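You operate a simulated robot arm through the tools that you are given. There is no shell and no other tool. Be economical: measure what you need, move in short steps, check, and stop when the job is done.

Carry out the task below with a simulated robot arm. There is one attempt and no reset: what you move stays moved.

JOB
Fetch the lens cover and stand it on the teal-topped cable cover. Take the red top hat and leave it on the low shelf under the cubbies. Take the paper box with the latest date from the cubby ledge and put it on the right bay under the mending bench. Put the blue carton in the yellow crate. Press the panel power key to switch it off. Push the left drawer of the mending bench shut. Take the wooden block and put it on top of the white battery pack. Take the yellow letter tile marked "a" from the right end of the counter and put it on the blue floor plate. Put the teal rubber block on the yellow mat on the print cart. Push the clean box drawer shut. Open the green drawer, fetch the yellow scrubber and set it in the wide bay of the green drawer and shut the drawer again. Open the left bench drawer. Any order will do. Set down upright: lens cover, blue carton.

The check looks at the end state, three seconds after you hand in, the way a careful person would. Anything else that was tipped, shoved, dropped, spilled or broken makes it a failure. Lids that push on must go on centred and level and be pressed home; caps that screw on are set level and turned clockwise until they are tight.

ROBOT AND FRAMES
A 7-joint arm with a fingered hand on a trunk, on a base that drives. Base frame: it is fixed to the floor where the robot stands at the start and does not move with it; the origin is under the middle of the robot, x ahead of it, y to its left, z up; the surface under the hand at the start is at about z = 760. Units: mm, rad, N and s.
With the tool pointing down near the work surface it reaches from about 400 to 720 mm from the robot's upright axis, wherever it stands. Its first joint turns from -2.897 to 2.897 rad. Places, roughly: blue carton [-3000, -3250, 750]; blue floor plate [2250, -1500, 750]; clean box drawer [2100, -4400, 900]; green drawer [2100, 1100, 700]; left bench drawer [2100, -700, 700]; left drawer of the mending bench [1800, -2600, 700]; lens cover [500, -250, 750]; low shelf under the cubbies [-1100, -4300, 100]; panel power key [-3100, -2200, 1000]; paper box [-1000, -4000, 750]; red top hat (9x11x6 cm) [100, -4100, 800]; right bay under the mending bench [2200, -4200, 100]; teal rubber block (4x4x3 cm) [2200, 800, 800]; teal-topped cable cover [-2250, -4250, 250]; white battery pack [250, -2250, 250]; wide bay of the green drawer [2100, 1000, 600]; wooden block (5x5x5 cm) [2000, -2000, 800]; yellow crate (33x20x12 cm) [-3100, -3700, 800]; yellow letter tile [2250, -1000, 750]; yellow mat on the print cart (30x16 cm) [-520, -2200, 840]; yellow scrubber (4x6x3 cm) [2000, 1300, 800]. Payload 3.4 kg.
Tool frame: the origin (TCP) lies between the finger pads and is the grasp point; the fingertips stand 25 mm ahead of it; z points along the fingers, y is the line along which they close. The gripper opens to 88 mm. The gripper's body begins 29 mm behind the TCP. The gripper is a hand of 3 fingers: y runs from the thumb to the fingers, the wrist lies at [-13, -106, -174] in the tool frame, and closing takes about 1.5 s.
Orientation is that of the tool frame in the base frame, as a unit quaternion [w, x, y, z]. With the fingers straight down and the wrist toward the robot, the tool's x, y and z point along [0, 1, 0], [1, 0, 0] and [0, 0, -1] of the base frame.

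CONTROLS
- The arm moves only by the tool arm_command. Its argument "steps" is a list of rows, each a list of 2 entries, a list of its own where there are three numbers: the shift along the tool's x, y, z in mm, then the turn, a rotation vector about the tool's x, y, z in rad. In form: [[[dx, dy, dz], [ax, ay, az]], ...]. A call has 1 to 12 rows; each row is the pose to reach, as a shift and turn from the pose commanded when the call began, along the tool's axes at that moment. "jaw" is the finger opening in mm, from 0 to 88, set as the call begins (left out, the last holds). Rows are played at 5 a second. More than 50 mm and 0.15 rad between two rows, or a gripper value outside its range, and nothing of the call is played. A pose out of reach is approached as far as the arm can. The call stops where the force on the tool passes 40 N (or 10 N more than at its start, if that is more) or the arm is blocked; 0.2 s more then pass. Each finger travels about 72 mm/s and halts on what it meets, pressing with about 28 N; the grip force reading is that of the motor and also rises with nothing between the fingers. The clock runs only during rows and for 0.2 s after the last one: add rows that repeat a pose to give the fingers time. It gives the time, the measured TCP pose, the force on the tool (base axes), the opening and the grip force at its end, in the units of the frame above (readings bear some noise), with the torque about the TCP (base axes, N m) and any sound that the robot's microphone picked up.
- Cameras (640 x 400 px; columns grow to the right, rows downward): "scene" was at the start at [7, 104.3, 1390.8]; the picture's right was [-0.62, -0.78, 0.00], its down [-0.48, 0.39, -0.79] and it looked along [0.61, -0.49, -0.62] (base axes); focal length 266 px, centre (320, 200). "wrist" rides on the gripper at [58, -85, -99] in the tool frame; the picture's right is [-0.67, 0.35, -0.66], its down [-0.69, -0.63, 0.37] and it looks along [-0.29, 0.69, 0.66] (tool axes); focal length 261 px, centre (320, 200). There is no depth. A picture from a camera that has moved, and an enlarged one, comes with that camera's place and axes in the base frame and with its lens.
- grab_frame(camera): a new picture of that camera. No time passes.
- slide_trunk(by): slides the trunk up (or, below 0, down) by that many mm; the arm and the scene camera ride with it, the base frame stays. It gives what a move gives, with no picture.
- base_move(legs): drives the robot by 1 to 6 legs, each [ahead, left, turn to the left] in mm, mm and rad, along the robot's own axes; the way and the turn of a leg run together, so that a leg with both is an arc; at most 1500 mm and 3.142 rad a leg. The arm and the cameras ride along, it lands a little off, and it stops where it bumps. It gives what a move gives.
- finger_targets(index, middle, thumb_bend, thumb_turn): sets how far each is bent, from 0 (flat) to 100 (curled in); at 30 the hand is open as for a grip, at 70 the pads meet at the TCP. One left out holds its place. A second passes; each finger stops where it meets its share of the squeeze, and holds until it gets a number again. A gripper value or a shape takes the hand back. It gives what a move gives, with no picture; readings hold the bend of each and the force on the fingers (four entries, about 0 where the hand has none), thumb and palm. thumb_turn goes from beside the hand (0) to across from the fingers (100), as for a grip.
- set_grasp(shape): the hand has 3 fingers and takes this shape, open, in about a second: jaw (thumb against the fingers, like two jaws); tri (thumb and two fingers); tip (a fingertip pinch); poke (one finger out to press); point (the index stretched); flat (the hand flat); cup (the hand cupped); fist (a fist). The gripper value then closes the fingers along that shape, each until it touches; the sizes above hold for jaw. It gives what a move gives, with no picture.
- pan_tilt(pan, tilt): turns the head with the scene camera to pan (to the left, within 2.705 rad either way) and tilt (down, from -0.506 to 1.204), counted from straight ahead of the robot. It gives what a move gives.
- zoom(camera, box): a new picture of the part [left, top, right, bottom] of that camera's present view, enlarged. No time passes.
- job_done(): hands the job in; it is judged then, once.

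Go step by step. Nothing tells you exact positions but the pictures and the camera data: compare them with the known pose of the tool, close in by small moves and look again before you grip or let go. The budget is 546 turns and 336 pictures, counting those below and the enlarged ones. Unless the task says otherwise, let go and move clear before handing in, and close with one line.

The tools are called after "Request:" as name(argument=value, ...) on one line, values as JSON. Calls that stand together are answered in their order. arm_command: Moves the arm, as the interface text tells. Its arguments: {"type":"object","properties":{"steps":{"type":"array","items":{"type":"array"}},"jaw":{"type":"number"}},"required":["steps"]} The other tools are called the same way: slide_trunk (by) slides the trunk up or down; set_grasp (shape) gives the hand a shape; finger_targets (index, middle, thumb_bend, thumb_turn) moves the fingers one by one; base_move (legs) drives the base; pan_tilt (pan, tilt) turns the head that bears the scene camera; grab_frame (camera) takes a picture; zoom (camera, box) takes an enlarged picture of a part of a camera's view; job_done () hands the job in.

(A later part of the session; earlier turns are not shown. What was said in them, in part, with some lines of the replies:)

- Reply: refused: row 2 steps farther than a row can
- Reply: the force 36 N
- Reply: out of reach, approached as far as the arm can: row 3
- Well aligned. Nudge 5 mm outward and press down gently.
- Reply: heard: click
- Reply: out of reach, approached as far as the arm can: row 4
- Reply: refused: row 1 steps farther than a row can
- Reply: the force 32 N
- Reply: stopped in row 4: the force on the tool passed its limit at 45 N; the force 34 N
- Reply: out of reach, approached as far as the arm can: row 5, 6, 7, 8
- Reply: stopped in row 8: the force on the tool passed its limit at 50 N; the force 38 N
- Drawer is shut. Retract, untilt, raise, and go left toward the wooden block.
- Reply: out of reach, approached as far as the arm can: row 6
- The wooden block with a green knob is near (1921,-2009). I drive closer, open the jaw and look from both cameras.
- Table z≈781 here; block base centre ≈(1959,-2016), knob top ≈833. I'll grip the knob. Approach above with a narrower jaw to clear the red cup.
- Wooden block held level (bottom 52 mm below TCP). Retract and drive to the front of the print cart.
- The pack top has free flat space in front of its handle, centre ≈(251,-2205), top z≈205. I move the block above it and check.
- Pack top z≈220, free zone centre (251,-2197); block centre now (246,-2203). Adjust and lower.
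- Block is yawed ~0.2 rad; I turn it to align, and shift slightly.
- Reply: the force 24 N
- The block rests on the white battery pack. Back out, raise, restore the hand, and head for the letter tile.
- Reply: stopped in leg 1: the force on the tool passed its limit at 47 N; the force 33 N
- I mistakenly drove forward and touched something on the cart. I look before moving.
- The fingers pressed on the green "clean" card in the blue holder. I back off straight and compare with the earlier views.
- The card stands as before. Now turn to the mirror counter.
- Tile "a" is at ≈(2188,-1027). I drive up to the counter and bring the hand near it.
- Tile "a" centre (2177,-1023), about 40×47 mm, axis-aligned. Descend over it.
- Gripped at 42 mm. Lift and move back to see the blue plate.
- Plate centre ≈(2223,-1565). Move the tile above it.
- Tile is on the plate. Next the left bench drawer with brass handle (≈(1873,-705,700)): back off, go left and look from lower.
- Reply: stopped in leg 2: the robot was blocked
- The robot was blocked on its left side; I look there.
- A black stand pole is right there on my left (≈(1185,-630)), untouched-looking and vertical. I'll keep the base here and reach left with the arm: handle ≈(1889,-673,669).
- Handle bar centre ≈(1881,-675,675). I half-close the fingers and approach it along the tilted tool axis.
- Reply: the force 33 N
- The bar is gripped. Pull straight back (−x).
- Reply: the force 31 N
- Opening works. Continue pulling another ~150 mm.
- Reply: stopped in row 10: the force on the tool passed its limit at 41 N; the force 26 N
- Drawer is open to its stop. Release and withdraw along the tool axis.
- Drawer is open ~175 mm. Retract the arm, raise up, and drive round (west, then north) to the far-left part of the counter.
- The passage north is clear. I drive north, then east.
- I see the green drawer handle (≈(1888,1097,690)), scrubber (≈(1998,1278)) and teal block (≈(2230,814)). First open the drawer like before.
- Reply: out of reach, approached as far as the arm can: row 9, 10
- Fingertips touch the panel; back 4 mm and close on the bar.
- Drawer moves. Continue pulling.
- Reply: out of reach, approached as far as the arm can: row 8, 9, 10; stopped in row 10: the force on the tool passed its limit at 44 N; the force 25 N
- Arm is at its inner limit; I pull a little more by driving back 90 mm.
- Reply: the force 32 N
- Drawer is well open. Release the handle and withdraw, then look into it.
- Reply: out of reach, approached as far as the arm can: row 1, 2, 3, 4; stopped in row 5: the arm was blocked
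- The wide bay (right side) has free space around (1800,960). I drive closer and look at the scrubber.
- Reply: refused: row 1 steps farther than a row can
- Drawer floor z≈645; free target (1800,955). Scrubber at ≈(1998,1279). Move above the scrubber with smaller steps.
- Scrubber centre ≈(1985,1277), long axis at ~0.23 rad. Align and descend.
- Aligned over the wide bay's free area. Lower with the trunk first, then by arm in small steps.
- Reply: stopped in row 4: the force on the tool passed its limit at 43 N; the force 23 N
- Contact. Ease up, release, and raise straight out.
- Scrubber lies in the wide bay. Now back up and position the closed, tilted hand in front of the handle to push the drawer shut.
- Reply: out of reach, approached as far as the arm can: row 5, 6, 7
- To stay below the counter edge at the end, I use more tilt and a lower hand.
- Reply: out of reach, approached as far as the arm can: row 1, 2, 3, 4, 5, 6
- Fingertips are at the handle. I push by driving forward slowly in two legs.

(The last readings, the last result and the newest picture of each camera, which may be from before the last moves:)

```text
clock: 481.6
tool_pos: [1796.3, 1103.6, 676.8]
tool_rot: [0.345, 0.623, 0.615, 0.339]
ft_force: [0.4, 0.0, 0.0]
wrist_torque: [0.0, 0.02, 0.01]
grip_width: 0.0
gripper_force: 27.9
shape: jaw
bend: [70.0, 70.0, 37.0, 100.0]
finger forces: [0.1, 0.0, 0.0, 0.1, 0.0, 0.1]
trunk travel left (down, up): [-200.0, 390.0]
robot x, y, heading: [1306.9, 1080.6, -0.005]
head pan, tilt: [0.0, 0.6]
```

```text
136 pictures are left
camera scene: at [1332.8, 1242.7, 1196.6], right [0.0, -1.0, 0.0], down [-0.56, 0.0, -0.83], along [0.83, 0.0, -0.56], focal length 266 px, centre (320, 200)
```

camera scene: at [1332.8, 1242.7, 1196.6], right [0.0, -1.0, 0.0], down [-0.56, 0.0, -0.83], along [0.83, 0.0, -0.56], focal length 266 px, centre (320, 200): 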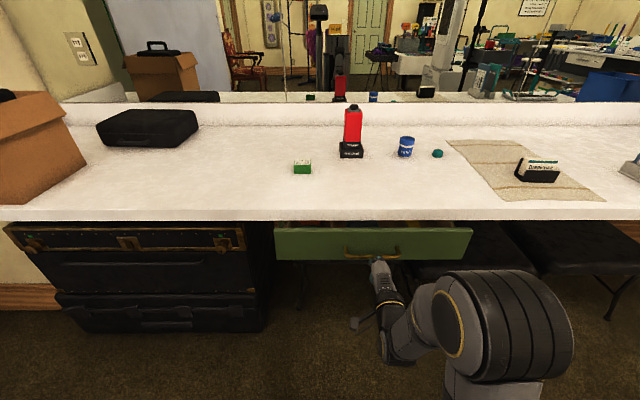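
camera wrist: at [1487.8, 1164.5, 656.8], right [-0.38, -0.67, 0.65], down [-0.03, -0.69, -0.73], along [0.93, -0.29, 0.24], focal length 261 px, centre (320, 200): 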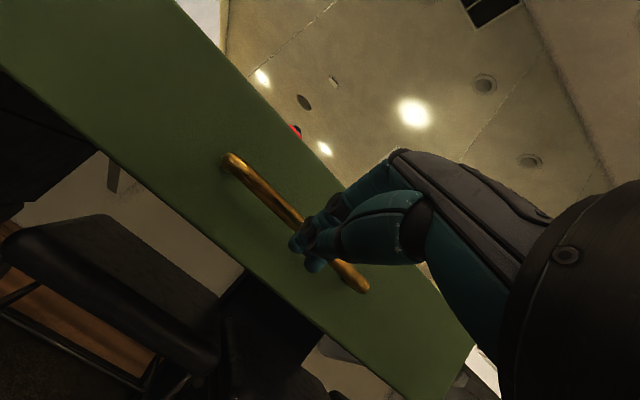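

Request:
arm_command(steps=[[[0, 6, 10], [0, 0, 0]], [[0, 13, 20], [0, 0, 0]], [[0, 19, 31], [0, 0, 0]], [[0, 26, 41], [0, 0, 0]], [[0, 32, 51], [0, 0, 0]], [[0, 38, 61], [0, 0, 0]], [[0, 45, 71], [0, 0, 0]], [[0, 51, 82], [0, 0, 0]], [[0, 57, 92], [0, 0, 0]], [[0, 64, 102], [0, 0, 0]]])

Request:
grab_frame(camera="scene")

```text
clock: 483.3
tool_pos: [1885.0, 1102.9, 672.6]
tool_rot: [0.341, 0.623, 0.619, 0.337]
ft_force: [-26.6, -0.6, -4.0]
wrist_torque: [0.0, -0.03, -0.22]
grip_width: 0.0
gripper_force: 28.0
shape: jaw
bend: [70.0, 70.0, 73.0, 100.0]
finger forces: [0.0, 33.4, 0.0, 0.1, 0.0, 0.0]
trunk travel left (down, up): [-200.0, 390.0]
robot x, y, heading: [1304.4, 1086.5, -0.006]
head pan, tilt: [0.0, 0.6]
stopped in row 8: the force on the tool passed its limit at 55 N (the readings are from after the stop); the commanded pose is now the measured one
```

```text
135 pictures are left
camera scene: at [1330.1, 1242.7, 1196.6], right [0.0, -1.0, 0.0], down [-0.56, 0.0, -0.83], along [0.83, 0.0, -0.56], focal length 266 px, centre (320, 200)
```

scene: 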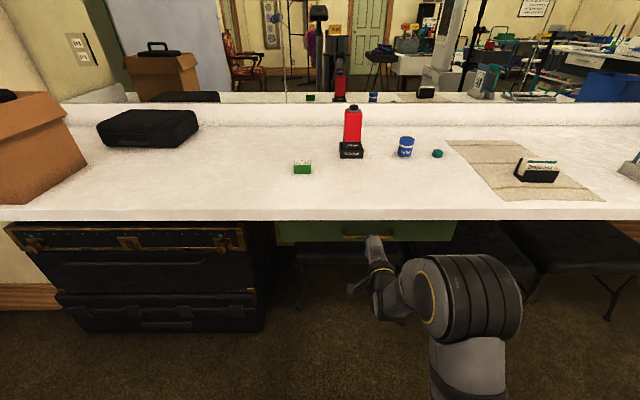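

Drawer is shut. Retreat, untilt, raise; then check it and fetch the teal rubber block.

Request:
base_move(legs=[[-150, 0, 0]])

Request:
slide_trunk(by=200)

Request:
arm_command(steps=[[[0, 15, -5], [0.12, 0, 0]], [[0, 35, -10], [0.24, 0, 0]], [[0, 55, -15], [0.36, 0, 0]], [[0, 75, -20], [0.48, 0, 0]], [[0, 90, -25], [0.6, 0, 0]], [[0, 105, -30], [0.72, 0, 0]], [[0, 115, -35], [0.84, 0, 0]], [[0, 125, -40], [1.0, 0, 0]]], jaw=88)

Request:
base_move(legs=[[330, -200, 0.005]])

Request:
grab_frame(camera="scene")

```text
clock: 484.7
tool_pos: [1737.2, 1103.3, 671.8]
tool_rot: [0.343, 0.624, 0.617, 0.336]
ft_force: [0.4, -0.7, -0.5]
wrist_torque: [0.0, 0.01, 0.0]
grip_width: 0.0
gripper_force: 28.3
shape: jaw
bend: [70.0, 70.0, 74.0, 100.0]
finger forces: [0.0, 0.0, 0.0, 0.1, 0.0, 0.0]
trunk travel left (down, up): [-200.0, 390.0]
robot x, y, heading: [1154.9, 1084.4, -0.005]
head pan, tilt: [0.0, 0.6]
```

```text
clock: 486.9
tool_pos: [1737.4, 1102.9, 871.8]
tool_rot: [0.343, 0.623, 0.617, 0.337]
ft_force: [0.7, -0.5, -0.6]
wrist_torque: [0.02, -0.01, -0.01]
grip_width: 0.0
gripper_force: 27.9
shape: jaw
bend: [70.0, 70.0, 74.0, 100.0]
finger forces: [0.0, 0.0, 0.0, 0.0, 0.0, 0.0]
trunk travel left (down, up): [-400.0, 190.0]
robot x, y, heading: [1152.5, 1085.0, -0.005]
head pan, tilt: [0.0, 0.6]
```

```text
refused: row 8 steps farther than a row can; nothing moved
```

```text
clock: 489.3
tool_pos: [2066.0, 905.4, 873.4]
tool_rot: [0.341, 0.621, 0.619, 0.338]
ft_force: [-0.7, -0.8, 0.7]
wrist_torque: [-0.03, -0.01, -0.01]
grip_width: 0.0
gripper_force: 28.3
shape: jaw
bend: [70.0, 70.0, 74.0, 100.0]
finger forces: [0.0, 0.1, 0.1, 0.1, 0.0, 0.0]
trunk travel left (down, up): [-400.0, 190.0]
robot x, y, heading: [1482.7, 883.8, 0.003]
head pan, tilt: [0.0, 0.6]
```

```text
134 pictures are left
camera scene: at [1510.0, 1042.4, 1396.5], right [0.0, -1.0, 0.0], down [-0.56, 0.0, -0.83], along [0.83, 0.0, -0.56], focal length 266 px, centre (320, 200)
```

scene: 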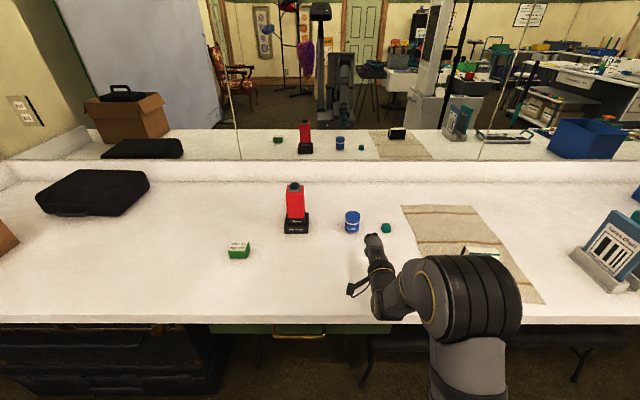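

The row was refused, so the arm was still tilted while driving — nothing was touched. I untilt now and raise.

Request:
arm_command(steps=[[[0, 6, -11], [0.11, 0, 0]], [[0, 12, -22], [0.22, 0, 0]], [[0, 18, -34], [0.33, 0, 0]], [[0, 24, -46], [0.44, 0, 0]], [[0, 30, -58], [0.55, 0, 0]], [[0, 36, -70], [0.66, 0, 0]], [[0, 42, -82], [0.77, 0, 0]], [[0, 48, -94], [0.88, 0, 0]], [[0, 53, -104], [1.0, 0, 0]]], jaw=88)

Request:
grab_frame(camera="wrist")

Request:
zoom(camera="scene", box=[240, 190, 432, 350])

```text
clock: 491.3
tool_pos: [2006.0, 906.5, 974.4]
tool_rot: [0.002, 0.709, 0.705, -0.001]
ft_force: [0.0, 0.3, 0.7]
wrist_torque: [0.0, 0.0, -0.02]
grip_width: 87.8
gripper_force: 0.1
shape: jaw
bend: [30.0, 30.0, 30.0, 98.0]
finger forces: [0.1, 0.0, 0.0, 0.0, 0.1, 0.0]
out of reach, approached as far as the arm can: row 6
trunk travel left (down, up): [-400.0, 190.0]
robot x, y, heading: [1480.5, 884.6, -0.001]
head pan, tilt: [0.0, 0.6]
```

```text
133 pictures are left
camera wrist: at [1922.8, 965.0, 1072.8], right [0.35, -0.67, 0.66], down [-0.63, -0.68, -0.36], along [0.69, -0.29, -0.66], focal length 261 px, centre (320, 200)
```

wrist: 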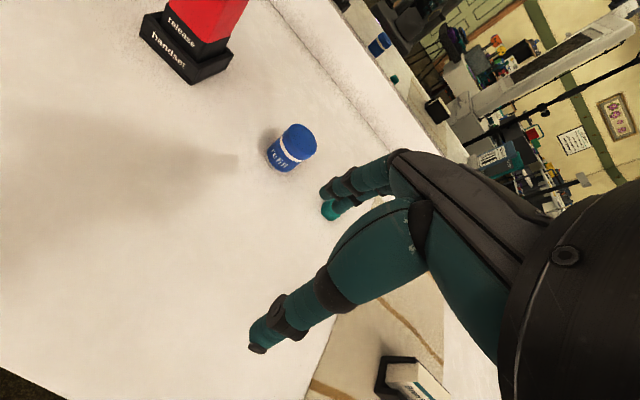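

```text
2.50 times, centred on (336, 270) of scene
camera zoom: at [1510.0, 1042.3, 1396.5], right [0.0, -1.0, 0.0], down [-0.56, 0.0, -0.83], along [0.83, 0.0, -0.56], focal length 666 px, centre (280, 25)
```

zoom: 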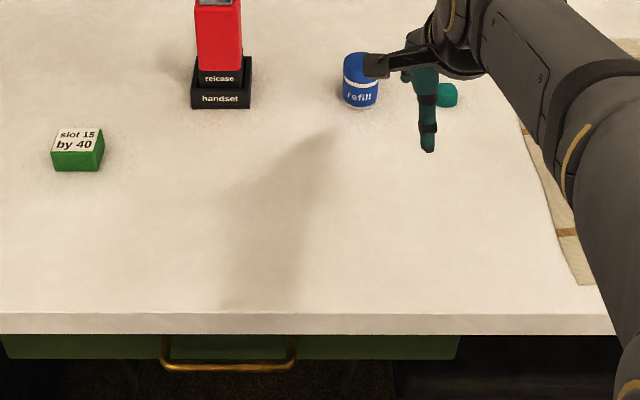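

Drawer is shut. The teal block is at ≈(2227,814). Drive 110 closer and position above it.

Request:
base_move(legs=[[110, 0, 0]])

Request:
arm_command(steps=[[[-30, 25, 0], [0, 0, 0]], [[-60, 50, 0], [0, 0, 0]], [[-90, 75, 10], [0, 0, 0]], [[-92, 100, 30], [0, 0, 0]], [[-92, 100, 60], [0, 0, 0]]])

Request:
grab_frame(camera="wrist")

Request:
zoom(camera="scene", box=[330, 190, 458, 270])

```text
clock: 492.5
tool_pos: [2117.1, 905.7, 973.8]
tool_rot: [0.002, 0.708, 0.706, -0.001]
ft_force: [0.0, -0.2, 0.0]
wrist_torque: [-0.01, -0.02, 0.01]
grip_width: 87.8
gripper_force: 0.0
shape: jaw
bend: [30.0, 30.0, 30.0, 98.0]
finger forces: [0.0, 0.0, 0.0, 0.0, 0.0, 0.1]
trunk travel left (down, up): [-400.0, 190.0]
robot x, y, heading: [1590.1, 882.7, 0.002]
head pan, tilt: [0.0, 0.6]
```

```text
clock: 493.7
tool_pos: [2216.6, 814.1, 913.1]
tool_rot: [0.002, 0.709, 0.705, 0.0]
ft_force: [0.9, 0.8, 0.0]
wrist_torque: [0.0, -0.03, 0.01]
grip_width: 87.5
gripper_force: 0.1
shape: jaw
bend: [30.0, 30.0, 30.0, 98.0]
finger forces: [0.0, 0.1, 0.0, 0.0, 0.1, 0.0]
trunk travel left (down, up): [-400.0, 190.0]
robot x, y, heading: [1591.0, 880.5, 0.001]
head pan, tilt: [0.0, 0.6]
```

```text
131 pictures are left
camera wrist: at [2132.9, 873.3, 1012.8], right [0.34, -0.67, 0.66], down [-0.63, -0.68, -0.37], along [0.69, -0.29, -0.66], focal length 261 px, centre (320, 200)
```

wrist: 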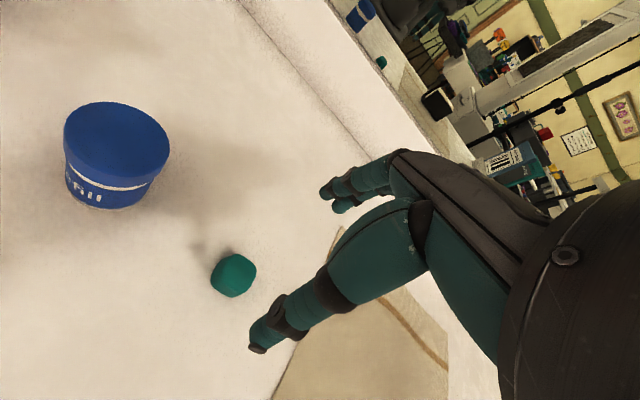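

```text
5.00 times, centred on (394, 230) of scene
camera zoom: at [1620.3, 1042.5, 1396.5], right [0.0, -1.0, 0.0], down [-0.57, 0.0, -0.82], along [0.82, 0.0, -0.57], focal length 1332 px, centre (-50, 50)
```

zoom: 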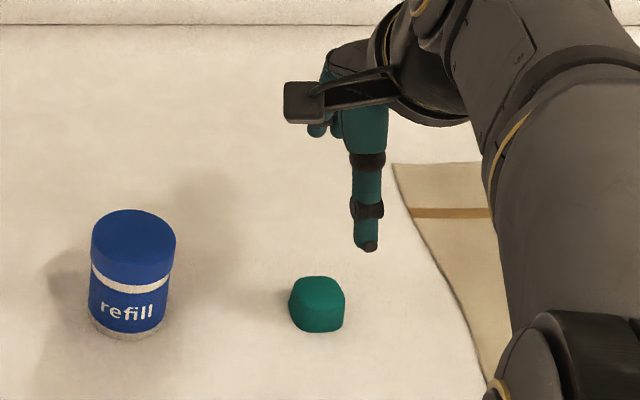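

Block centre ≈(2215,815). Descend and grip.

Request:
arm_command(steps=[[[1, -1, 35], [0, 0, 0]], [[1, -1, 70], [0, 0, 0]], [[1, -1, 93], [0, 0, 0]], [[1, -1, 98], [0, 0, 0]], [[1, -1, 98], [0, 0, 0]]])

Request:
zoom(camera="wrist", box=[200, 150, 400, 350])

```text
clock: 494.9
tool_pos: [2215.5, 815.3, 815.6]
tool_rot: [0.002, 0.709, 0.706, -0.001]
ft_force: [-0.1, 0.7, 0.1]
wrist_torque: [0.01, -0.01, 0.01]
grip_width: 88.0
gripper_force: 0.1
shape: jaw
bend: [30.0, 30.0, 30.0, 98.0]
finger forces: [0.0, 0.0, 0.1, 0.0, 0.0, 0.0]
trunk travel left (down, up): [-400.0, 190.0]
robot x, y, heading: [1591.3, 885.4, 0.001]
head pan, tilt: [0.0, 0.6]
```

```text
2.00 times, centred on (300, 250) of wrist
camera zoom: at [2131.7, 874.1, 914.9], right [0.35, -0.67, 0.66], down [-0.63, -0.68, -0.36], along [0.69, -0.29, -0.66], focal length 521 px, centre (360, 100)
```

zoom: 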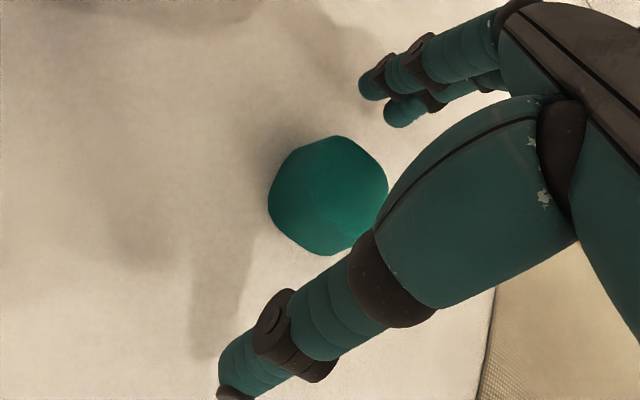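

Request:
arm_command(steps=[[[2, 0, 2], [0, 0, 0]], [[2, 0, 2], [0, 0, 0]], [[2, 0, 2], [0, 0, 0]], [[2, 0, 2], [0, 0, 0]], [[2, 0, 2], [0, 0, 0]], [[2, 0, 2], [0, 0, 0]], [[2, 0, 2], [0, 0, 0]], [[2, 0, 2], [0, 0, 0]]], jaw=0)

Request:
arm_command(steps=[[[0, 0, -15], [0, 0, 0]], [[0, 0, -55], [0, 0, 0]], [[0, 0, -100], [0, 0, 0]], [[0, 0, -145], [0, 0, 0]], [[0, 0, -190], [0, 0, 0]]])

Request:
zoom(camera="wrist", box=[200, 150, 400, 350])

```text
clock: 496.7
tool_pos: [2216.4, 816.7, 814.5]
tool_rot: [0.002, 0.709, 0.706, 0.0]
ft_force: [-0.5, -0.1, 0.0]
wrist_torque: [0.0, 0.0, -0.03]
grip_width: 23.3
gripper_force: 28.5
shape: jaw
bend: [74.0, 55.0, 75.0, 100.0]
finger forces: [14.6, 8.9, 0.0, 0.1, 24.5, 0.0]
trunk travel left (down, up): [-400.0, 190.0]
robot x, y, heading: [1590.7, 882.9, 0.003]
head pan, tilt: [0.0, 0.6]
```

```text
clock: 497.9
tool_pos: [2215.0, 819.5, 1006.9]
tool_rot: [0.001, 0.709, 0.705, -0.001]
ft_force: [0.5, -0.3, 0.8]
wrist_torque: [-0.01, 0.04, 0.0]
grip_width: 22.9
gripper_force: 28.2
shape: jaw
bend: [74.0, 55.0, 75.0, 100.0]
finger forces: [14.4, 8.7, 0.0, 0.0, 24.3, 0.0]
trunk travel left (down, up): [-400.0, 190.0]
robot x, y, heading: [1588.9, 880.7, 0.004]
head pan, tilt: [0.0, 0.6]
```

```text
2.00 times, centred on (300, 250) of wrist
camera zoom: at [2131.0, 877.4, 1104.4], right [0.35, -0.67, 0.66], down [-0.63, -0.68, -0.36], along [0.69, -0.29, -0.66], focal length 521 px, centre (360, 100)
```

zoom: 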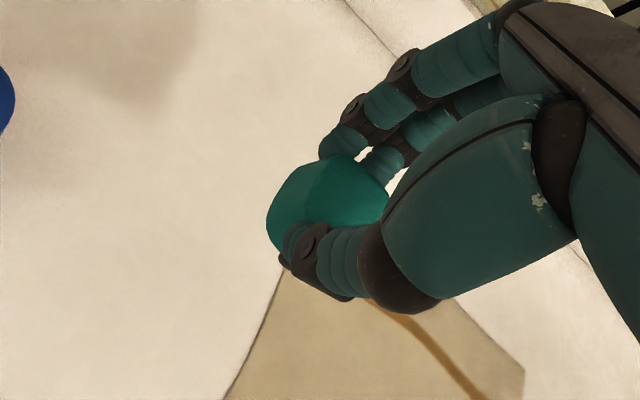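

Teal block held. Retract the arm, then drive back west and south to the print cart.

Request:
arm_command(steps=[[[0, -40, 0], [0, 0, 0]], [[0, -80, 0], [0, 0, 0]], [[0, -120, 0], [0, 0, 0]], [[0, -160, 0], [0, 0, 0]]])

Request:
base_move(legs=[[-1500, 0, 0], [-110, 0, 0], [0, -1000, 0], [0, -1000, 0]])

Request:
pan_tilt(pan=-1.6, tilt=0.6)

Request:
grab_frame(camera="scene")

```text
clock: 498.9
tool_pos: [2054.6, 818.5, 1003.3]
tool_rot: [0.001, 0.708, 0.706, -0.001]
ft_force: [-0.2, 0.3, -0.3]
wrist_torque: [-0.02, 0.0, -0.01]
grip_width: 22.9
gripper_force: 27.9
shape: jaw
bend: [74.0, 55.0, 75.0, 100.0]
finger forces: [14.6, 8.7, 0.1, 0.0, 24.3, 0.1]
trunk travel left (down, up): [-400.0, 190.0]
robot x, y, heading: [1591.5, 882.7, 0.003]
head pan, tilt: [0.0, 0.6]
```

```text
clock: 516.7
tool_pos: [465.1, -1185.7, 1004.9]
tool_rot: [0.002, 0.705, 0.709, 0.0]
ft_force: [0.2, 0.8, 0.5]
wrist_torque: [0.01, -0.02, 0.0]
grip_width: 23.0
gripper_force: 27.9
shape: jaw
bend: [74.0, 55.0, 75.0, 100.0]
finger forces: [14.5, 8.6, 0.1, 0.1, 24.1, 0.0]
trunk travel left (down, up): [-400.0, 190.0]
robot x, y, heading: [-0.5, -1125.7, 0.01]
head pan, tilt: [0.0, 0.6]
```

```text
clock: 518.4
tool_pos: [465.1, -1185.7, 1004.6]
tool_rot: [0.002, 0.705, 0.709, -0.001]
ft_force: [-0.2, 0.1, -1.2]
wrist_torque: [0.0, -0.02, -0.02]
grip_width: 23.1
gripper_force: 28.1
shape: jaw
bend: [74.0, 55.0, 75.0, 100.0]
finger forces: [14.6, 8.7, 0.0, 0.1, 24.3, 0.0]
trunk travel left (down, up): [-400.0, 190.0]
robot x, y, heading: [-2.7, -1124.5, 0.009]
head pan, tilt: [-1.6, 0.6]
```

```text
127 pictures are left
camera scene: at [-63.1, -1055.3, 1396.5], right [-1.0, 0.02, 0.0], down [0.01, 0.56, -0.83], along [-0.01, -0.82, -0.56], focal length 266 px, centre (320, 200)
```

scene: 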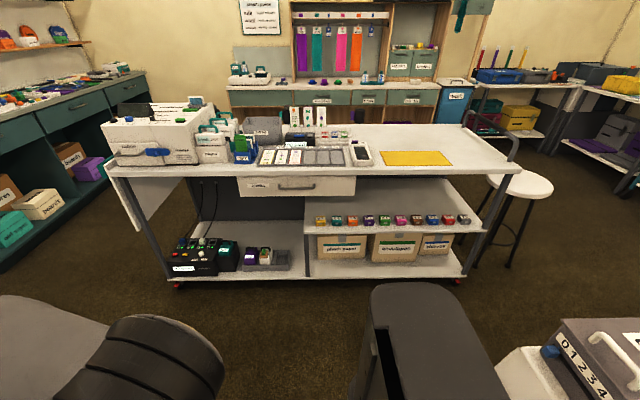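

The mat is clear: x -400…-690, y -2130…-2295. I move to (-130,-1560), turn to face the cart.

Request:
base_move(legs=[[0, -435, 0], [-130, 0, 0], [0, 0, -1.58]])

Request:
pan_tilt(pan=-0.2, tilt=0.7)

Request:
grab_frame(camera="scene")

```text
clock: 525.7
tool_pos: [-188.5, -2026.7, 1004.1]
tool_rot: [0.001, 1.0, 0.0, -0.002]
ft_force: [1.0, 0.7, -1.3]
wrist_torque: [0.01, 0.05, 0.01]
grip_width: 22.8
gripper_force: 27.8
shape: jaw
bend: [74.0, 55.0, 75.0, 100.0]
finger forces: [14.7, 8.6, 0.0, 0.0, 23.9, 0.1]
trunk travel left (down, up): [-400.0, 190.0]
robot x, y, heading: [-122.2, -1563.2, -1.562]
head pan, tilt: [-1.6, 0.6]
```

```text
clock: 527.3
tool_pos: [-187.6, -2025.5, 1003.0]
tool_rot: [0.001, 1.0, -0.001, -0.001]
ft_force: [0.5, 0.3, -1.8]
wrist_torque: [-0.04, -0.04, 0.0]
grip_width: 22.7
gripper_force: 27.7
shape: jaw
bend: [74.0, 55.0, 75.0, 100.0]
finger forces: [14.7, 8.5, 0.1, 0.0, 23.9, 0.0]
trunk travel left (down, up): [-400.0, 190.0]
robot x, y, heading: [-124.0, -1560.8, -1.572]
head pan, tilt: [-0.201, 0.7]
```

```text
126 pictures are left
camera scene: at [17.8, -1585.8, 1387.9], right [-0.98, 0.2, 0.0], down [0.13, 0.63, -0.77], along [-0.15, -0.75, -0.64], focal length 266 px, centre (320, 200)
```

scene: 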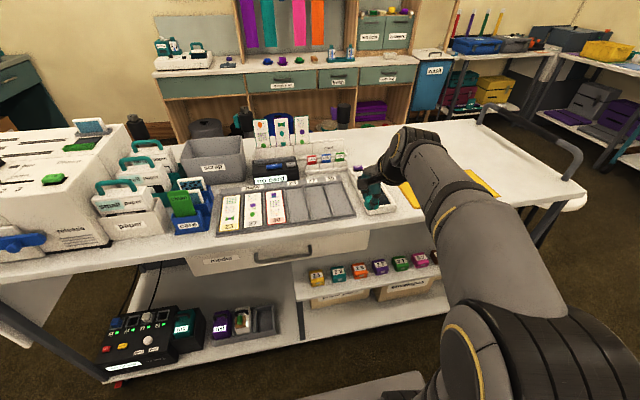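

Request:
base_move(legs=[[70, -40, 0]])

Request:
arm_command(steps=[[[-40, 15, 0], [0, 0, 0]], [[-80, 30, 0], [0, 0, 0]], [[-120, 50, 0], [0, 0, 0]], [[-160, 70, 0], [0, 0, 0]], [[-200, 90, 0], [0, 0, 0]], [[-235, 115, 0], [0, 0, 0]], [[-235, 115, 40], [0, 0, 0]]])

Request:
grab_frame(camera="wrist")

Request:
grab_frame(camera="scene")

```text
clock: 528.3
tool_pos: [-228.7, -2096.7, 1003.7]
tool_rot: [0.001, 1.0, -0.001, -0.001]
ft_force: [-0.3, -0.5, 0.3]
wrist_torque: [-0.01, -0.04, -0.03]
grip_width: 22.8
gripper_force: 28.3
shape: jaw
bend: [74.0, 55.0, 75.0, 100.0]
finger forces: [14.5, 8.6, 0.0, 0.0, 23.9, 0.1]
trunk travel left (down, up): [-400.0, 190.0]
robot x, y, heading: [-163.0, -1633.9, -1.569]
head pan, tilt: [-0.201, 0.7]
```

```text
clock: 529.9
tool_pos: [-465.0, -2212.0, 963.3]
tool_rot: [0.0, 1.0, -0.002, -0.001]
ft_force: [-1.2, -0.3, -1.1]
wrist_torque: [-0.01, 0.0, -0.01]
grip_width: 22.5
gripper_force: 28.2
shape: jaw
bend: [74.0, 55.0, 75.0, 100.0]
finger forces: [14.4, 8.7, 0.0, 0.0, 23.7, 0.1]
trunk travel left (down, up): [-400.0, 190.0]
robot x, y, heading: [-162.8, -1630.3, -1.564]
head pan, tilt: [-0.201, 0.7]
```

```text
125 pictures are left
camera wrist: at [-405.8, -2125.8, 1062.5], right [-0.67, -0.35, 0.66], down [-0.68, 0.63, -0.36], along [-0.29, -0.69, -0.66], focal length 261 px, centre (320, 200)
```

wrist: 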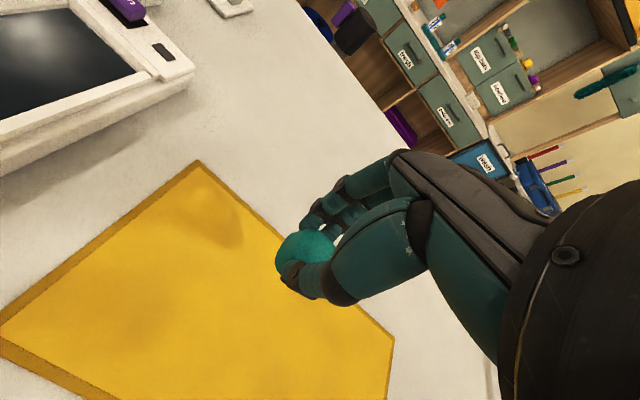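

```text
124 pictures are left
camera scene: at [-23.2, -1656.3, 1388.0], right [-0.98, 0.2, 0.0], down [0.13, 0.63, -0.76], along [-0.15, -0.75, -0.64], focal length 266 px, centre (320, 200)
```

scene: 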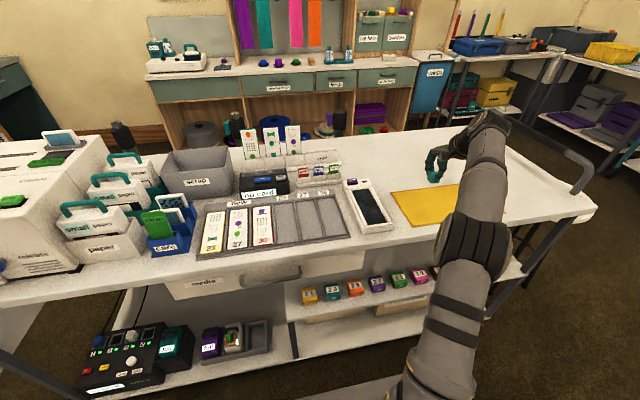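

Mat spans x -378…-671, y -2120…-2269. Lower the block onto it.

Request:
arm_command(steps=[[[-8, -8, 25], [0, 0, 0]], [[-15, -15, 50], [0, 0, 0]], [[-15, -15, 62], [0, 0, 0]], [[-15, -15, 66], [0, 0, 0]], [[-15, -15, 70], [0, 0, 0]], [[-15, -15, 74], [0, 0, 0]], [[-15, -15, 78], [0, 0, 0]], [[-15, -15, 82], [0, 0, 0]]])

Request:
grab_frame(camera="wrist")

```text
clock: 531.7
tool_pos: [-477.9, -2196.5, 885.4]
tool_rot: [0.001, 1.0, -0.002, -0.002]
ft_force: [0.8, 1.1, 5.0]
wrist_torque: [-0.01, 0.03, 0.02]
grip_width: 22.9
gripper_force: 28.5
shape: jaw
bend: [74.0, 55.0, 75.0, 100.0]
finger forces: [14.7, 9.7, 0.0, 0.0, 25.0, 0.0]
trunk travel left (down, up): [-400.0, 190.0]
robot x, y, heading: [-163.6, -1631.0, -1.57]
head pan, tilt: [-0.201, 0.7]
```

```text
123 pictures are left
camera wrist: at [-419.6, -2110.5, 982.6], right [-0.67, -0.34, 0.66], down [-0.69, 0.63, -0.37], along [-0.29, -0.7, -0.66], focal length 261 px, centre (320, 200)
```

wrist: 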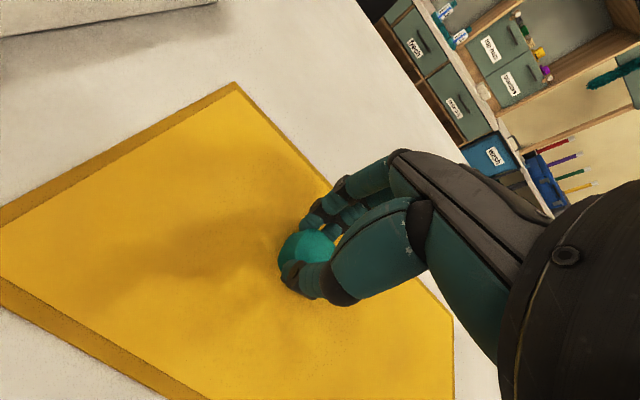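

Contact (5 N). Release with a small lift and withdraw.

Request:
arm_command(steps=[[[0, 0, 0], [0, 0, 0]], [[0, 0, 0], [0, 0, 0]], [[0, 0, -2], [0, 0, 0]], [[0, 0, -5], [0, 0, 0]], [[0, 0, -30], [0, 0, 0]], [[0, 0, -70], [0, 0, 0]], [[0, 0, -110], [0, 0, 0]]], jaw=75)

Request:
grab_frame(camera="wrist")

```text
clock: 533.3
tool_pos: [-478.2, -2195.0, 992.6]
tool_rot: [0.0, 1.0, -0.001, -0.002]
ft_force: [-0.4, -0.7, 0.5]
wrist_torque: [-0.01, 0.02, 0.0]
grip_width: 74.9
gripper_force: 0.0
shape: jaw
bend: [28.0, 33.0, 43.0, 99.0]
finger forces: [0.0, 0.0, 0.0, 0.0, 0.0, 0.0]
trunk travel left (down, up): [-400.0, 190.0]
robot x, y, heading: [-162.3, -1631.4, -1.567]
head pan, tilt: [-0.201, 0.7]
```

```text
122 pictures are left
camera wrist: at [-419.4, -2110.3, 1092.1], right [-0.67, -0.35, 0.66], down [-0.69, 0.63, -0.36], along [-0.29, -0.69, -0.66], focal length 261 px, centre (320, 200)
```

wrist: 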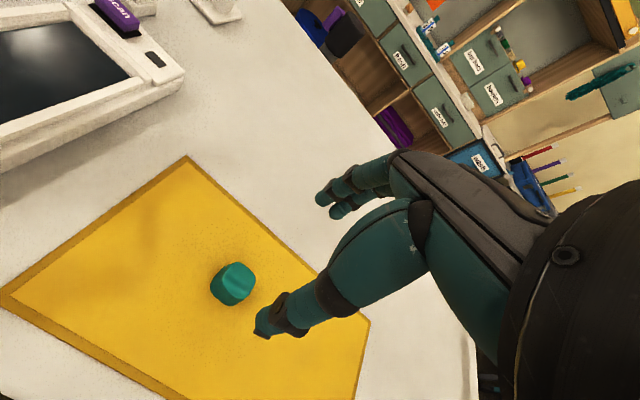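

Teal block is on the mat. I check the wooden block and the "clean" card from here.

Request:
zoom(camera="scene", box=[80, 190, 290, 370])

```text
2.22 times, centred on (185, 280) of scene
camera zoom: at [-22.5, -1655.6, 1387.9], right [-0.98, 0.2, 0.0], down [0.13, 0.63, -0.76], along [-0.15, -0.75, -0.64], focal length 592 px, centre (620, 22)
```

zoom: 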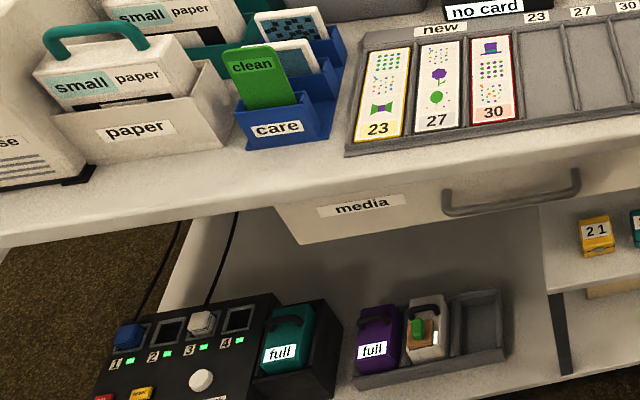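

Everything there is fine. To be safe I'll open the left bench drawer further (it was only pulled ~175 mm). Retract and drive there.

Request:
arm_command(steps=[[[40, -20, -5], [0, 0, 0]], [[80, -40, -10], [0, 0, 0]], [[120, -60, -10], [0, 0, 0]], [[160, -85, -10], [0, 0, 0]], [[200, -110, -10], [0, 0, 0]], [[235, -130, -10], [0, 0, 0]]])

Request:
base_move(legs=[[-130, 0, 0], [0, 0, 1.571]])

```text
clock: 534.7
tool_pos: [-242.3, -2064.5, 1002.8]
tool_rot: [0.0, 1.0, -0.003, 0.0]
ft_force: [-0.8, 0.3, -0.1]
wrist_torque: [-0.01, 0.03, -0.02]
grip_width: 74.6
gripper_force: 0.0
shape: jaw
bend: [28.0, 33.0, 43.0, 99.0]
finger forces: [0.0, 0.0, 0.0, 0.1, 0.1, 0.0]
trunk travel left (down, up): [-400.0, 190.0]
robot x, y, heading: [-160.1, -1634.7, -1.572]
head pan, tilt: [-0.201, 0.7]
```

```text
clock: 539.8
tool_pos: [268.2, -1586.4, 1002.3]
tool_rot: [0.002, 0.71, 0.704, 0.0]
ft_force: [-1.2, 0.3, 0.0]
wrist_torque: [-0.02, 0.0, -0.01]
grip_width: 74.9
gripper_force: 0.0
shape: jaw
bend: [28.0, 33.0, 43.0, 99.0]
finger forces: [0.0, 0.0, 0.0, 0.1, 0.0, 0.1]
trunk travel left (down, up): [-400.0, 190.0]
robot x, y, heading: [-162.0, -1501.6, -0.005]
head pan, tilt: [-0.201, 0.7]
```

Request:
base_move(legs=[[1370, 0, 0.005], [0, 430, 0]])

Request:
slide_trunk(by=-300)

Request:
pan_tilt(pan=0.3, tilt=0.6)

Request:
grab_frame(camera="scene")

```text
clock: 548.9
tool_pos: [1635.3, -1162.0, 1003.4]
tool_rot: [0.002, 0.711, 0.704, 0.0]
ft_force: [0.0, 1.1, -0.1]
wrist_torque: [-0.01, 0.01, 0.01]
grip_width: 74.7
gripper_force: 0.1
shape: jaw
bend: [28.0, 33.0, 43.0, 99.0]
finger forces: [0.0, 0.0, 0.0, 0.0, 0.0, 0.0]
trunk travel left (down, up): [-400.0, 190.0]
robot x, y, heading: [1204.4, -1077.4, -0.005]
head pan, tilt: [-0.201, 0.7]
```

```text
clock: 551.9
tool_pos: [1636.3, -1161.8, 701.5]
tool_rot: [0.003, 0.711, 0.703, 0.0]
ft_force: [-0.8, 0.2, 0.7]
wrist_torque: [0.04, -0.02, -0.02]
grip_width: 74.9
gripper_force: 0.0
shape: jaw
bend: [28.0, 33.0, 43.0, 99.0]
finger forces: [0.0, 0.0, 0.0, 0.1, 0.0, 0.0]
trunk travel left (down, up): [-100.0, 490.0]
robot x, y, heading: [1203.6, -1078.1, -0.004]
head pan, tilt: [-0.201, 0.7]
```

```text
clock: 552.8
tool_pos: [1634.6, -1161.9, 702.6]
tool_rot: [0.002, 0.711, 0.703, -0.001]
ft_force: [0.3, -1.0, 0.5]
wrist_torque: [-0.01, 0.04, 0.03]
grip_width: 74.8
gripper_force: 0.1
shape: jaw
bend: [28.0, 33.0, 43.0, 99.0]
finger forces: [0.0, 0.0, 0.1, 0.0, 0.1, 0.1]
trunk travel left (down, up): [-100.0, 490.0]
robot x, y, heading: [1202.0, -1079.2, -0.009]
head pan, tilt: [0.3, 0.6]
```

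```text
120 pictures are left
camera scene: at [1228.7, -894.7, 1096.5], right [0.29, -0.96, 0.0], down [-0.54, -0.16, -0.82], along [0.79, 0.24, -0.57], focal length 266 px, centre (320, 200)
```

scene: 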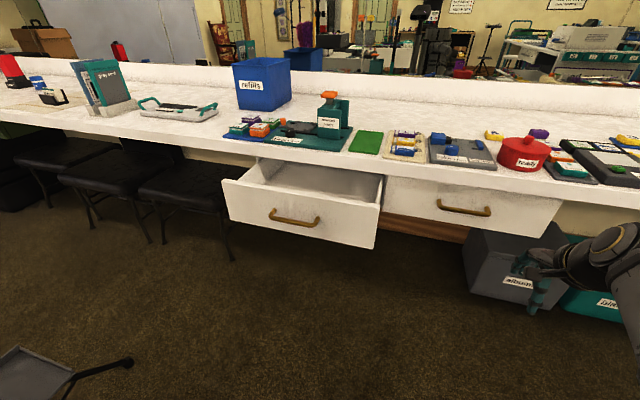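

The drawer is open but has travel left probably. I reach for its handle again, as before.

Request:
finger_targets(index=50, middle=50, thumb_bend=42)

Request:
arm_command(steps=[[[40, -4, 0], [-0.08, 0, 0]], [[80, -8, 0], [-0.17, 0, 0]], [[120, -12, 0], [-0.25, 0, 0]], [[160, -16, 0], [-0.34, 0, 0]], [[200, -20, 0], [-0.42, 0, 0]], [[240, -24, 0], [-0.51, 0, 0]], [[280, -28, 0], [-0.59, 0, 0]], [[320, -32, 0], [-0.68, 0, 0]], [[360, -36, 0], [-0.76, 0, 0]], [[400, -40, 0], [-0.85, 0, 0]], [[440, -44, 0], [-0.93, 0, 0]], [[480, -48, 0], [-1.0, 0, 0]]])

Request:
grab_frame(camera="wrist")

Request:
grab_frame(camera="scene")

```text
clock: 553.8
tool_pos: [1634.6, -1161.9, 703.1]
tool_rot: [0.001, 0.711, 0.703, -0.001]
ft_force: [-0.5, 0.1, 0.4]
wrist_torque: [-0.01, 0.01, -0.01]
grip_width: 50.8
gripper_force: 0.0
shape: fingers
bend: [50.0, 50.0, 42.0, 99.0]
finger forces: [0.0, 0.0, 0.0, 0.1, 0.1, 0.1]
trunk travel left (down, up): [-100.0, 490.0]
robot x, y, heading: [1203.1, -1079.2, -0.005]
head pan, tilt: [0.3, 0.6]
```

```text
clock: 555.4
tool_pos: [1589.7, -849.4, 650.4]
tool_rot: [0.065, 0.661, 0.727, 0.173]
ft_force: [-0.1, -0.4, -0.2]
wrist_torque: [0.0, 0.02, 0.03]
grip_width: 50.6
gripper_force: 0.1
shape: fingers
bend: [50.0, 50.0, 42.0, 98.0]
finger forces: [0.0, 0.0, 0.0, 0.1, 0.1, 0.0]
trunk travel left (down, up): [-100.0, 490.0]
robot x, y, heading: [1206.2, -1080.4, -0.006]
head pan, tilt: [0.3, 0.6]
stopped in row 7: the arm was blocked; the commanded pose is now the measured one
```

```text
119 pictures are left
camera wrist: at [1472.7, -814.2, 721.0], right [0.19, -0.74, 0.64], down [-0.39, -0.66, -0.65], along [0.9, -0.13, -0.42], focal length 261 px, centre (320, 200)
```

wrist: 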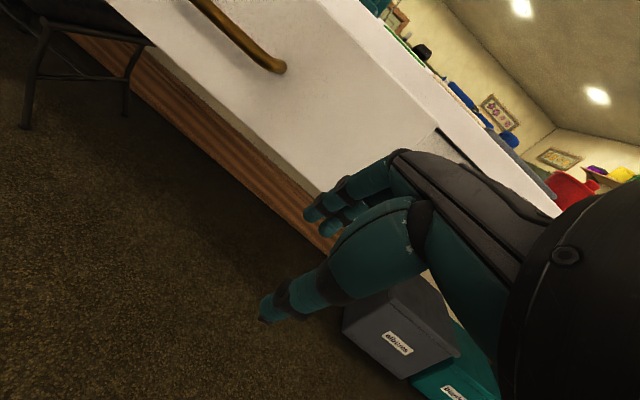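

```text
118 pictures are left
camera scene: at [1229.4, -894.3, 1096.6], right [0.29, -0.96, 0.0], down [-0.54, -0.16, -0.82], along [0.79, 0.24, -0.57], focal length 266 px, centre (320, 200)
```

scene: 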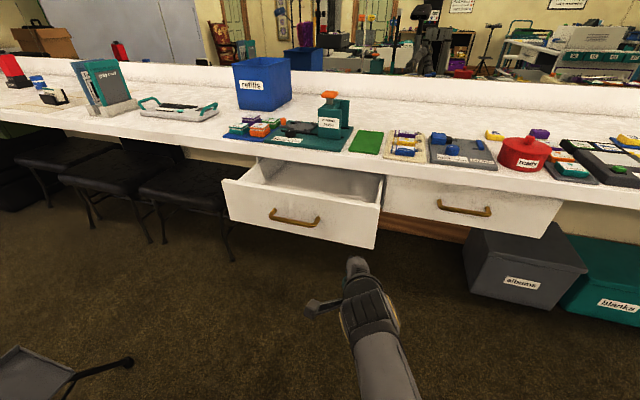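

The arm hit a joint limit in that pose; I bring it back to vertical, up and right, then reposition the base.

Request:
arm_command(steps=[[[-17, 6, -30], [0.06, -0.03, 0.02]], [[-40, 12, -55], [0.11, -0.05, 0.03]], [[-65, 22, -80], [0.17, -0.08, 0.05]], [[-90, 32, -105], [0.23, -0.1, 0.06]], [[-112, 42, -120], [0.28, -0.13, 0.08]], [[-134, 49, -130], [0.336, -0.152, 0.094]]])

```text
clock: 556.8
tool_pos: [1610.4, -1000.7, 769.3]
tool_rot: [0.003, 0.709, 0.706, 0.001]
ft_force: [-0.7, 0.0, 0.1]
wrist_torque: [-0.01, 0.03, -0.01]
grip_width: 50.4
gripper_force: 0.0
shape: fingers
bend: [50.0, 50.0, 42.0, 98.0]
finger forces: [0.1, 0.0, 0.1, 0.1, 0.1, 0.1]
trunk travel left (down, up): [-100.0, 490.0]
robot x, y, heading: [1208.0, -1078.8, -0.002]
head pan, tilt: [0.3, 0.6]
```

Request:
base_move(legs=[[-70, 0, 0]])

Request:
arm_command(steps=[[[30, 20, 0], [0, 0, 0]], [[65, 40, 0], [0, 0, 0]], [[105, 55, 0], [0, 0, 0]], [[145, 65, 0], [0, 0, 0]], [[185, 70, 0], [0, 0, 0]], [[225, 75, 0], [0, 0, 0]], [[265, 75, 0], [0, 0, 0]], [[305, 75, 0], [0, 0, 0]], [[324, 75, 0], [0, 0, 0]]])

Request:
arm_command(steps=[[[0, 0, 10], [-0.1, 0, 0]], [[0, 0, 20], [-0.2, 0, 0]], [[0, 0, 30], [-0.3, 0, 0]], [[0, 0, 40], [-0.4, 0, 0]], [[0, 0, 50], [-0.5, 0, 0]], [[0, 0, 60], [-0.6, 0, 0]], [[0, 0, 68], [-0.7, 0, 0]], [[0, 0, 68], [-0.8, 0, 0]], [[0, 0, 68], [-0.9, 0, 0]], [[0, 0, 68], [-1.0, 0, 0]]])

Request:
grab_frame(camera="wrist")

```text
clock: 557.8
tool_pos: [1539.0, -1000.3, 769.2]
tool_rot: [0.003, 0.709, 0.705, 0.003]
ft_force: [0.0, -0.3, -0.3]
wrist_torque: [-0.04, -0.03, -0.04]
grip_width: 50.3
gripper_force: 0.1
shape: fingers
bend: [50.0, 50.0, 42.0, 98.0]
finger forces: [0.1, 0.0, 0.0, 0.0, 0.0, 0.0]
trunk travel left (down, up): [-100.0, 490.0]
robot x, y, heading: [1134.1, -1079.2, -0.002]
head pan, tilt: [0.3, 0.6]
```

```text
clock: 559.8
tool_pos: [1608.0, -693.9, 761.6]
tool_rot: [0.003, 0.709, 0.705, 0.001]
ft_force: [-0.4, 0.1, -0.3]
wrist_torque: [0.02, -0.01, 0.0]
grip_width: 50.6
gripper_force: 0.0
shape: fingers
bend: [50.0, 50.0, 42.0, 98.0]
finger forces: [0.1, 0.1, 0.0, 0.0, 0.0, 0.1]
out of reach, approached as far as the arm can: row 8, 9
trunk travel left (down, up): [-100.0, 490.0]
robot x, y, heading: [1137.5, -1075.5, -0.001]
head pan, tilt: [0.3, 0.6]
```

```text
clock: 562.0
tool_pos: [1608.6, -692.6, 694.5]
tool_rot: [0.344, 0.62, 0.617, 0.341]
ft_force: [-0.6, -0.5, 0.8]
wrist_torque: [0.04, 0.0, -0.02]
grip_width: 50.3
gripper_force: 0.0
shape: fingers
bend: [50.0, 50.0, 42.0, 98.0]
finger forces: [0.0, 0.0, 0.0, 0.1, 0.1, 0.0]
trunk travel left (down, up): [-100.0, 490.0]
robot x, y, heading: [1134.9, -1076.2, -0.005]
head pan, tilt: [0.3, 0.6]
```

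```text
117 pictures are left
camera wrist: at [1480.2, -634.0, 675.9], right [-0.37, -0.67, 0.65], down [-0.03, -0.69, -0.73], along [0.93, -0.29, 0.24], focal length 261 px, centre (320, 200)
```

wrist: 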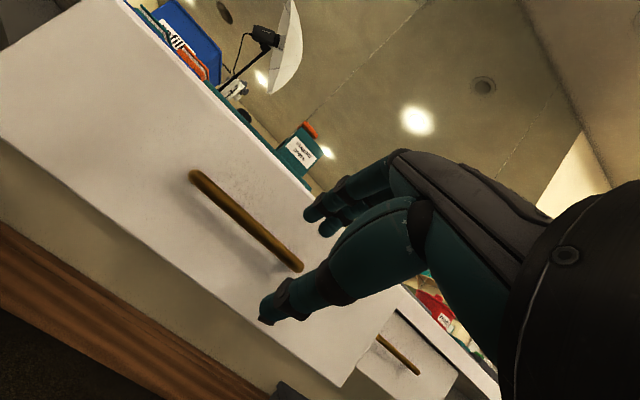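

Request:
arm_command(steps=[[[4, 12, 26], [0, 0, 0]], [[8, 24, 52], [0, 0, 0]], [[12, 33, 70], [0, 0, 0]], [[12, 36, 78], [0, 0, 0]], [[12, 36, 78], [0, 0, 0]]])

Request:
zoom(camera="wrist", box=[180, 130, 400, 350])

```text
clock: 563.2
tool_pos: [1694.0, -682.0, 682.9]
tool_rot: [0.343, 0.621, 0.617, 0.34]
ft_force: [0.5, 0.5, 0.1]
wrist_torque: [0.01, 0.01, 0.0]
grip_width: 50.5
gripper_force: 0.0
shape: fingers
bend: [50.0, 50.0, 42.0, 98.0]
finger forces: [0.0, 0.1, 0.1, 0.0, 0.0, 0.0]
trunk travel left (down, up): [-100.0, 490.0]
robot x, y, heading: [1132.3, -1073.6, -0.006]
head pan, tilt: [0.3, 0.6]
```

```text
1.82 times, centred on (290, 240) of wrist
camera zoom: at [1565.1, -622.5, 664.4], right [-0.37, -0.67, 0.65], down [-0.03, -0.69, -0.73], along [0.93, -0.29, 0.23], focal length 474 px, centre (374, 127)
```

zoom: 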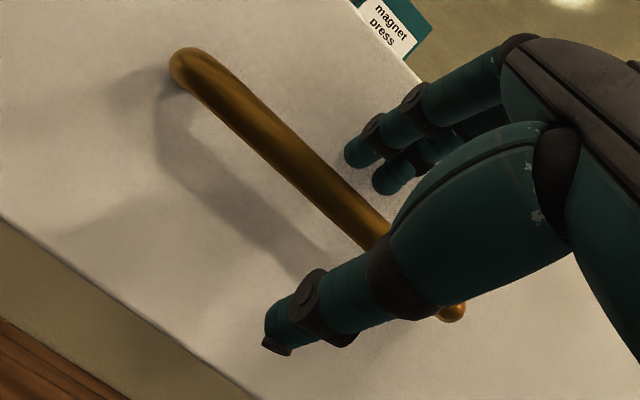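

Positioned around the bar. Close and pull back further.

Request:
arm_command(steps=[[[0, 0, 0], [0, 0, 0]], [[0, 0, 0], [0, 0, 0]], [[0, 0, 0], [0, 0, 0]], [[0, 0, 0], [0, 0, 0]], [[0, 0, 0], [0, 0, 0]], [[0, 0, 0], [0, 0, 0]], [[0, 0, 0], [0, 0, 0]]], jaw=0)

Request:
arm_command(steps=[[[0, -5, -8], [0, 0, 0]], [[0, -11, -17], [0, 0, 0]], [[0, -16, -25], [0, 0, 0]], [[0, -21, -34], [0, 0, 0]], [[0, -26, -42], [0, 0, 0]], [[0, -32, -51], [0, 0, 0]]])

Request:
grab_frame(camera="scene")

```text
clock: 564.8
tool_pos: [1693.8, -680.9, 680.7]
tool_rot: [0.342, 0.62, 0.619, 0.338]
ft_force: [-1.5, 0.4, -17.2]
wrist_torque: [-0.07, 0.27, 0.14]
grip_width: 0.0
gripper_force: 28.2
shape: jaw
bend: [76.0, 70.0, 29.0, 100.0]
finger forces: [5.1, 14.8, 0.1, 0.0, 34.4, 0.0]
trunk travel left (down, up): [-100.0, 490.0]
robot x, y, heading: [1131.1, -1079.2, -0.005]
head pan, tilt: [0.3, 0.6]
```

```text
clock: 566.2
tool_pos: [1633.5, -680.6, 681.3]
tool_rot: [0.343, 0.621, 0.619, 0.339]
ft_force: [0.8, -1.6, -23.6]
wrist_torque: [-0.06, 0.36, 0.12]
grip_width: 0.0
gripper_force: 28.2
shape: jaw
bend: [76.0, 70.0, 26.0, 100.0]
finger forces: [4.3, 15.5, 0.0, 0.1, 36.0, 0.0]
trunk travel left (down, up): [-100.0, 490.0]
robot x, y, heading: [1138.1, -1078.3, -0.002]
head pan, tilt: [0.3, 0.6]
```

```text
115 pictures are left
camera scene: at [1160.7, -893.0, 1096.1], right [0.29, -0.96, 0.0], down [-0.54, -0.17, -0.82], along [0.79, 0.24, -0.57], focal length 266 px, centre (320, 200)
```

scene: 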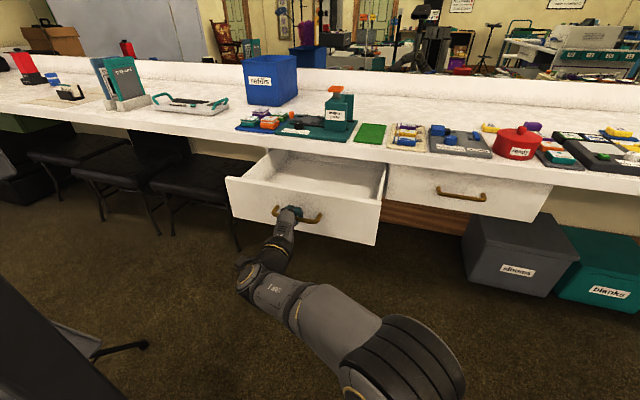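

Now ~235 mm open. Release and withdraw.

Request:
finger_targets(index=55, middle=55, thumb_bend=30)

Request:
arm_command(steps=[[[0, -2, -15], [0, 0, 0]], [[0, -4, -40], [0, 0, 0]], [[0, -6, -75], [0, 0, 0]]])

Request:
zoom(camera="scene", box=[200, 130, 440, 280])

```text
clock: 567.2
tool_pos: [1632.8, -680.2, 684.8]
tool_rot: [0.344, 0.621, 0.617, 0.34]
ft_force: [0.8, -0.8, 0.2]
wrist_torque: [0.0, 0.01, 0.0]
grip_width: 57.1
gripper_force: 0.0
shape: fingers
bend: [55.0, 55.0, 30.0, 100.0]
finger forces: [0.0, 0.1, 0.1, 0.0, 0.0, 0.1]
trunk travel left (down, up): [-100.0, 490.0]
robot x, y, heading: [1133.1, -1079.6, 0.001]
head pan, tilt: [0.3, 0.6]
```

```text
clock: 568.0
tool_pos: [1567.7, -680.1, 718.4]
tool_rot: [0.343, 0.62, 0.618, 0.34]
ft_force: [0.0, -0.4, 0.0]
wrist_torque: [0.02, 0.0, -0.01]
grip_width: 57.5
gripper_force: 0.0
shape: fingers
bend: [55.0, 55.0, 30.0, 100.0]
finger forces: [0.1, 0.0, 0.0, 0.0, 0.1, 0.0]
trunk travel left (down, up): [-100.0, 490.0]
robot x, y, heading: [1136.9, -1077.6, -0.002]
head pan, tilt: [0.3, 0.6]
```

```text
2.67 times, centred on (320, 205) of scene
camera zoom: at [1159.0, -894.1, 1096.5], right [0.29, -0.96, 0.0], down [-0.54, -0.17, -0.82], along [0.79, 0.24, -0.57], focal length 710 px, centre (320, 187)
```

zoom: 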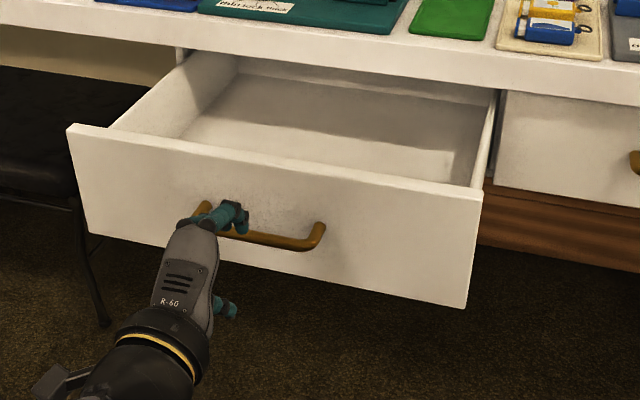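

Drawer is clearly open. I move the arm clear the same way as before and hand in.

Request:
arm_command(steps=[[[-30, 20, -8], [0.08, 0, 0]], [[-60, 40, -16], [0.17, 0, 0]], [[-90, 60, -22], [0.25, 0, 0]], [[-120, 80, -28], [0.34, 0, 0]], [[-150, 100, -34], [0.42, 0, 0]], [[-180, 120, -40], [0.51, 0, 0]], [[-210, 140, -46], [0.59, 0, 0]], [[-240, 155, -52], [0.68, 0, 0]], [[-270, 170, -56], [0.76, 0, 0]], [[-300, 180, -60], [0.85, 0, 0]], [[-330, 190, -64], [0.93, 0, 0]], [[-355, 195, -66], [1.0, 0, 0]]])

Request:
pan_tilt(pan=0.8, tilt=0.4)

Request:
grab_frame(camera="scene")

```text
clock: 570.6
tool_pos: [1612.5, -1034.7, 917.0]
tool_rot: [0.003, 0.709, 0.706, 0.003]
ft_force: [-0.1, 0.2, 1.2]
wrist_torque: [-0.01, -0.01, 0.01]
grip_width: 57.4
gripper_force: 0.0
shape: fingers
bend: [55.0, 55.0, 30.0, 100.0]
finger forces: [0.1, 0.1, 0.1, 0.0, 0.0, 0.0]
trunk travel left (down, up): [-100.0, 490.0]
robot x, y, heading: [1139.8, -1079.4, -0.006]
head pan, tilt: [0.3, 0.6]
```

```text
clock: 571.5
tool_pos: [1612.1, -1035.3, 917.3]
tool_rot: [0.004, 0.709, 0.705, 0.002]
ft_force: [-0.7, 0.3, 0.8]
wrist_torque: [0.04, -0.03, -0.01]
grip_width: 57.4
gripper_force: 0.2
shape: fingers
bend: [55.0, 55.0, 30.0, 100.0]
finger forces: [0.0, 0.0, 0.0, 0.0, 0.0, 0.0]
trunk travel left (down, up): [-100.0, 490.0]
robot x, y, heading: [1130.5, -1079.0, -0.003]
head pan, tilt: [0.799, 0.4]
```

```text
113 pictures are left
camera scene: at [1139.2, -854.0, 1114.7], right [0.71, -0.7, 0.0], down [-0.27, -0.28, -0.92], along [0.65, 0.66, -0.39], focal length 266 px, centre (320, 200)
```

scene: 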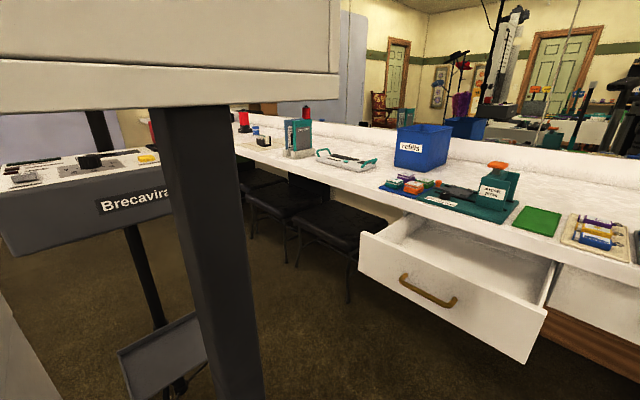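

All twelve parts look finished and the hand is clear of everything, so I'm handing in.

Request:
job_done()

```text
The job is handed in.
```

I completed and handed in all twelve parts, with two contacts along the way: the hand pressed the green "clean" card on the print cart (no shift I could see afterwards), and the base stopped against the black stand near the counter, which still looked upright.
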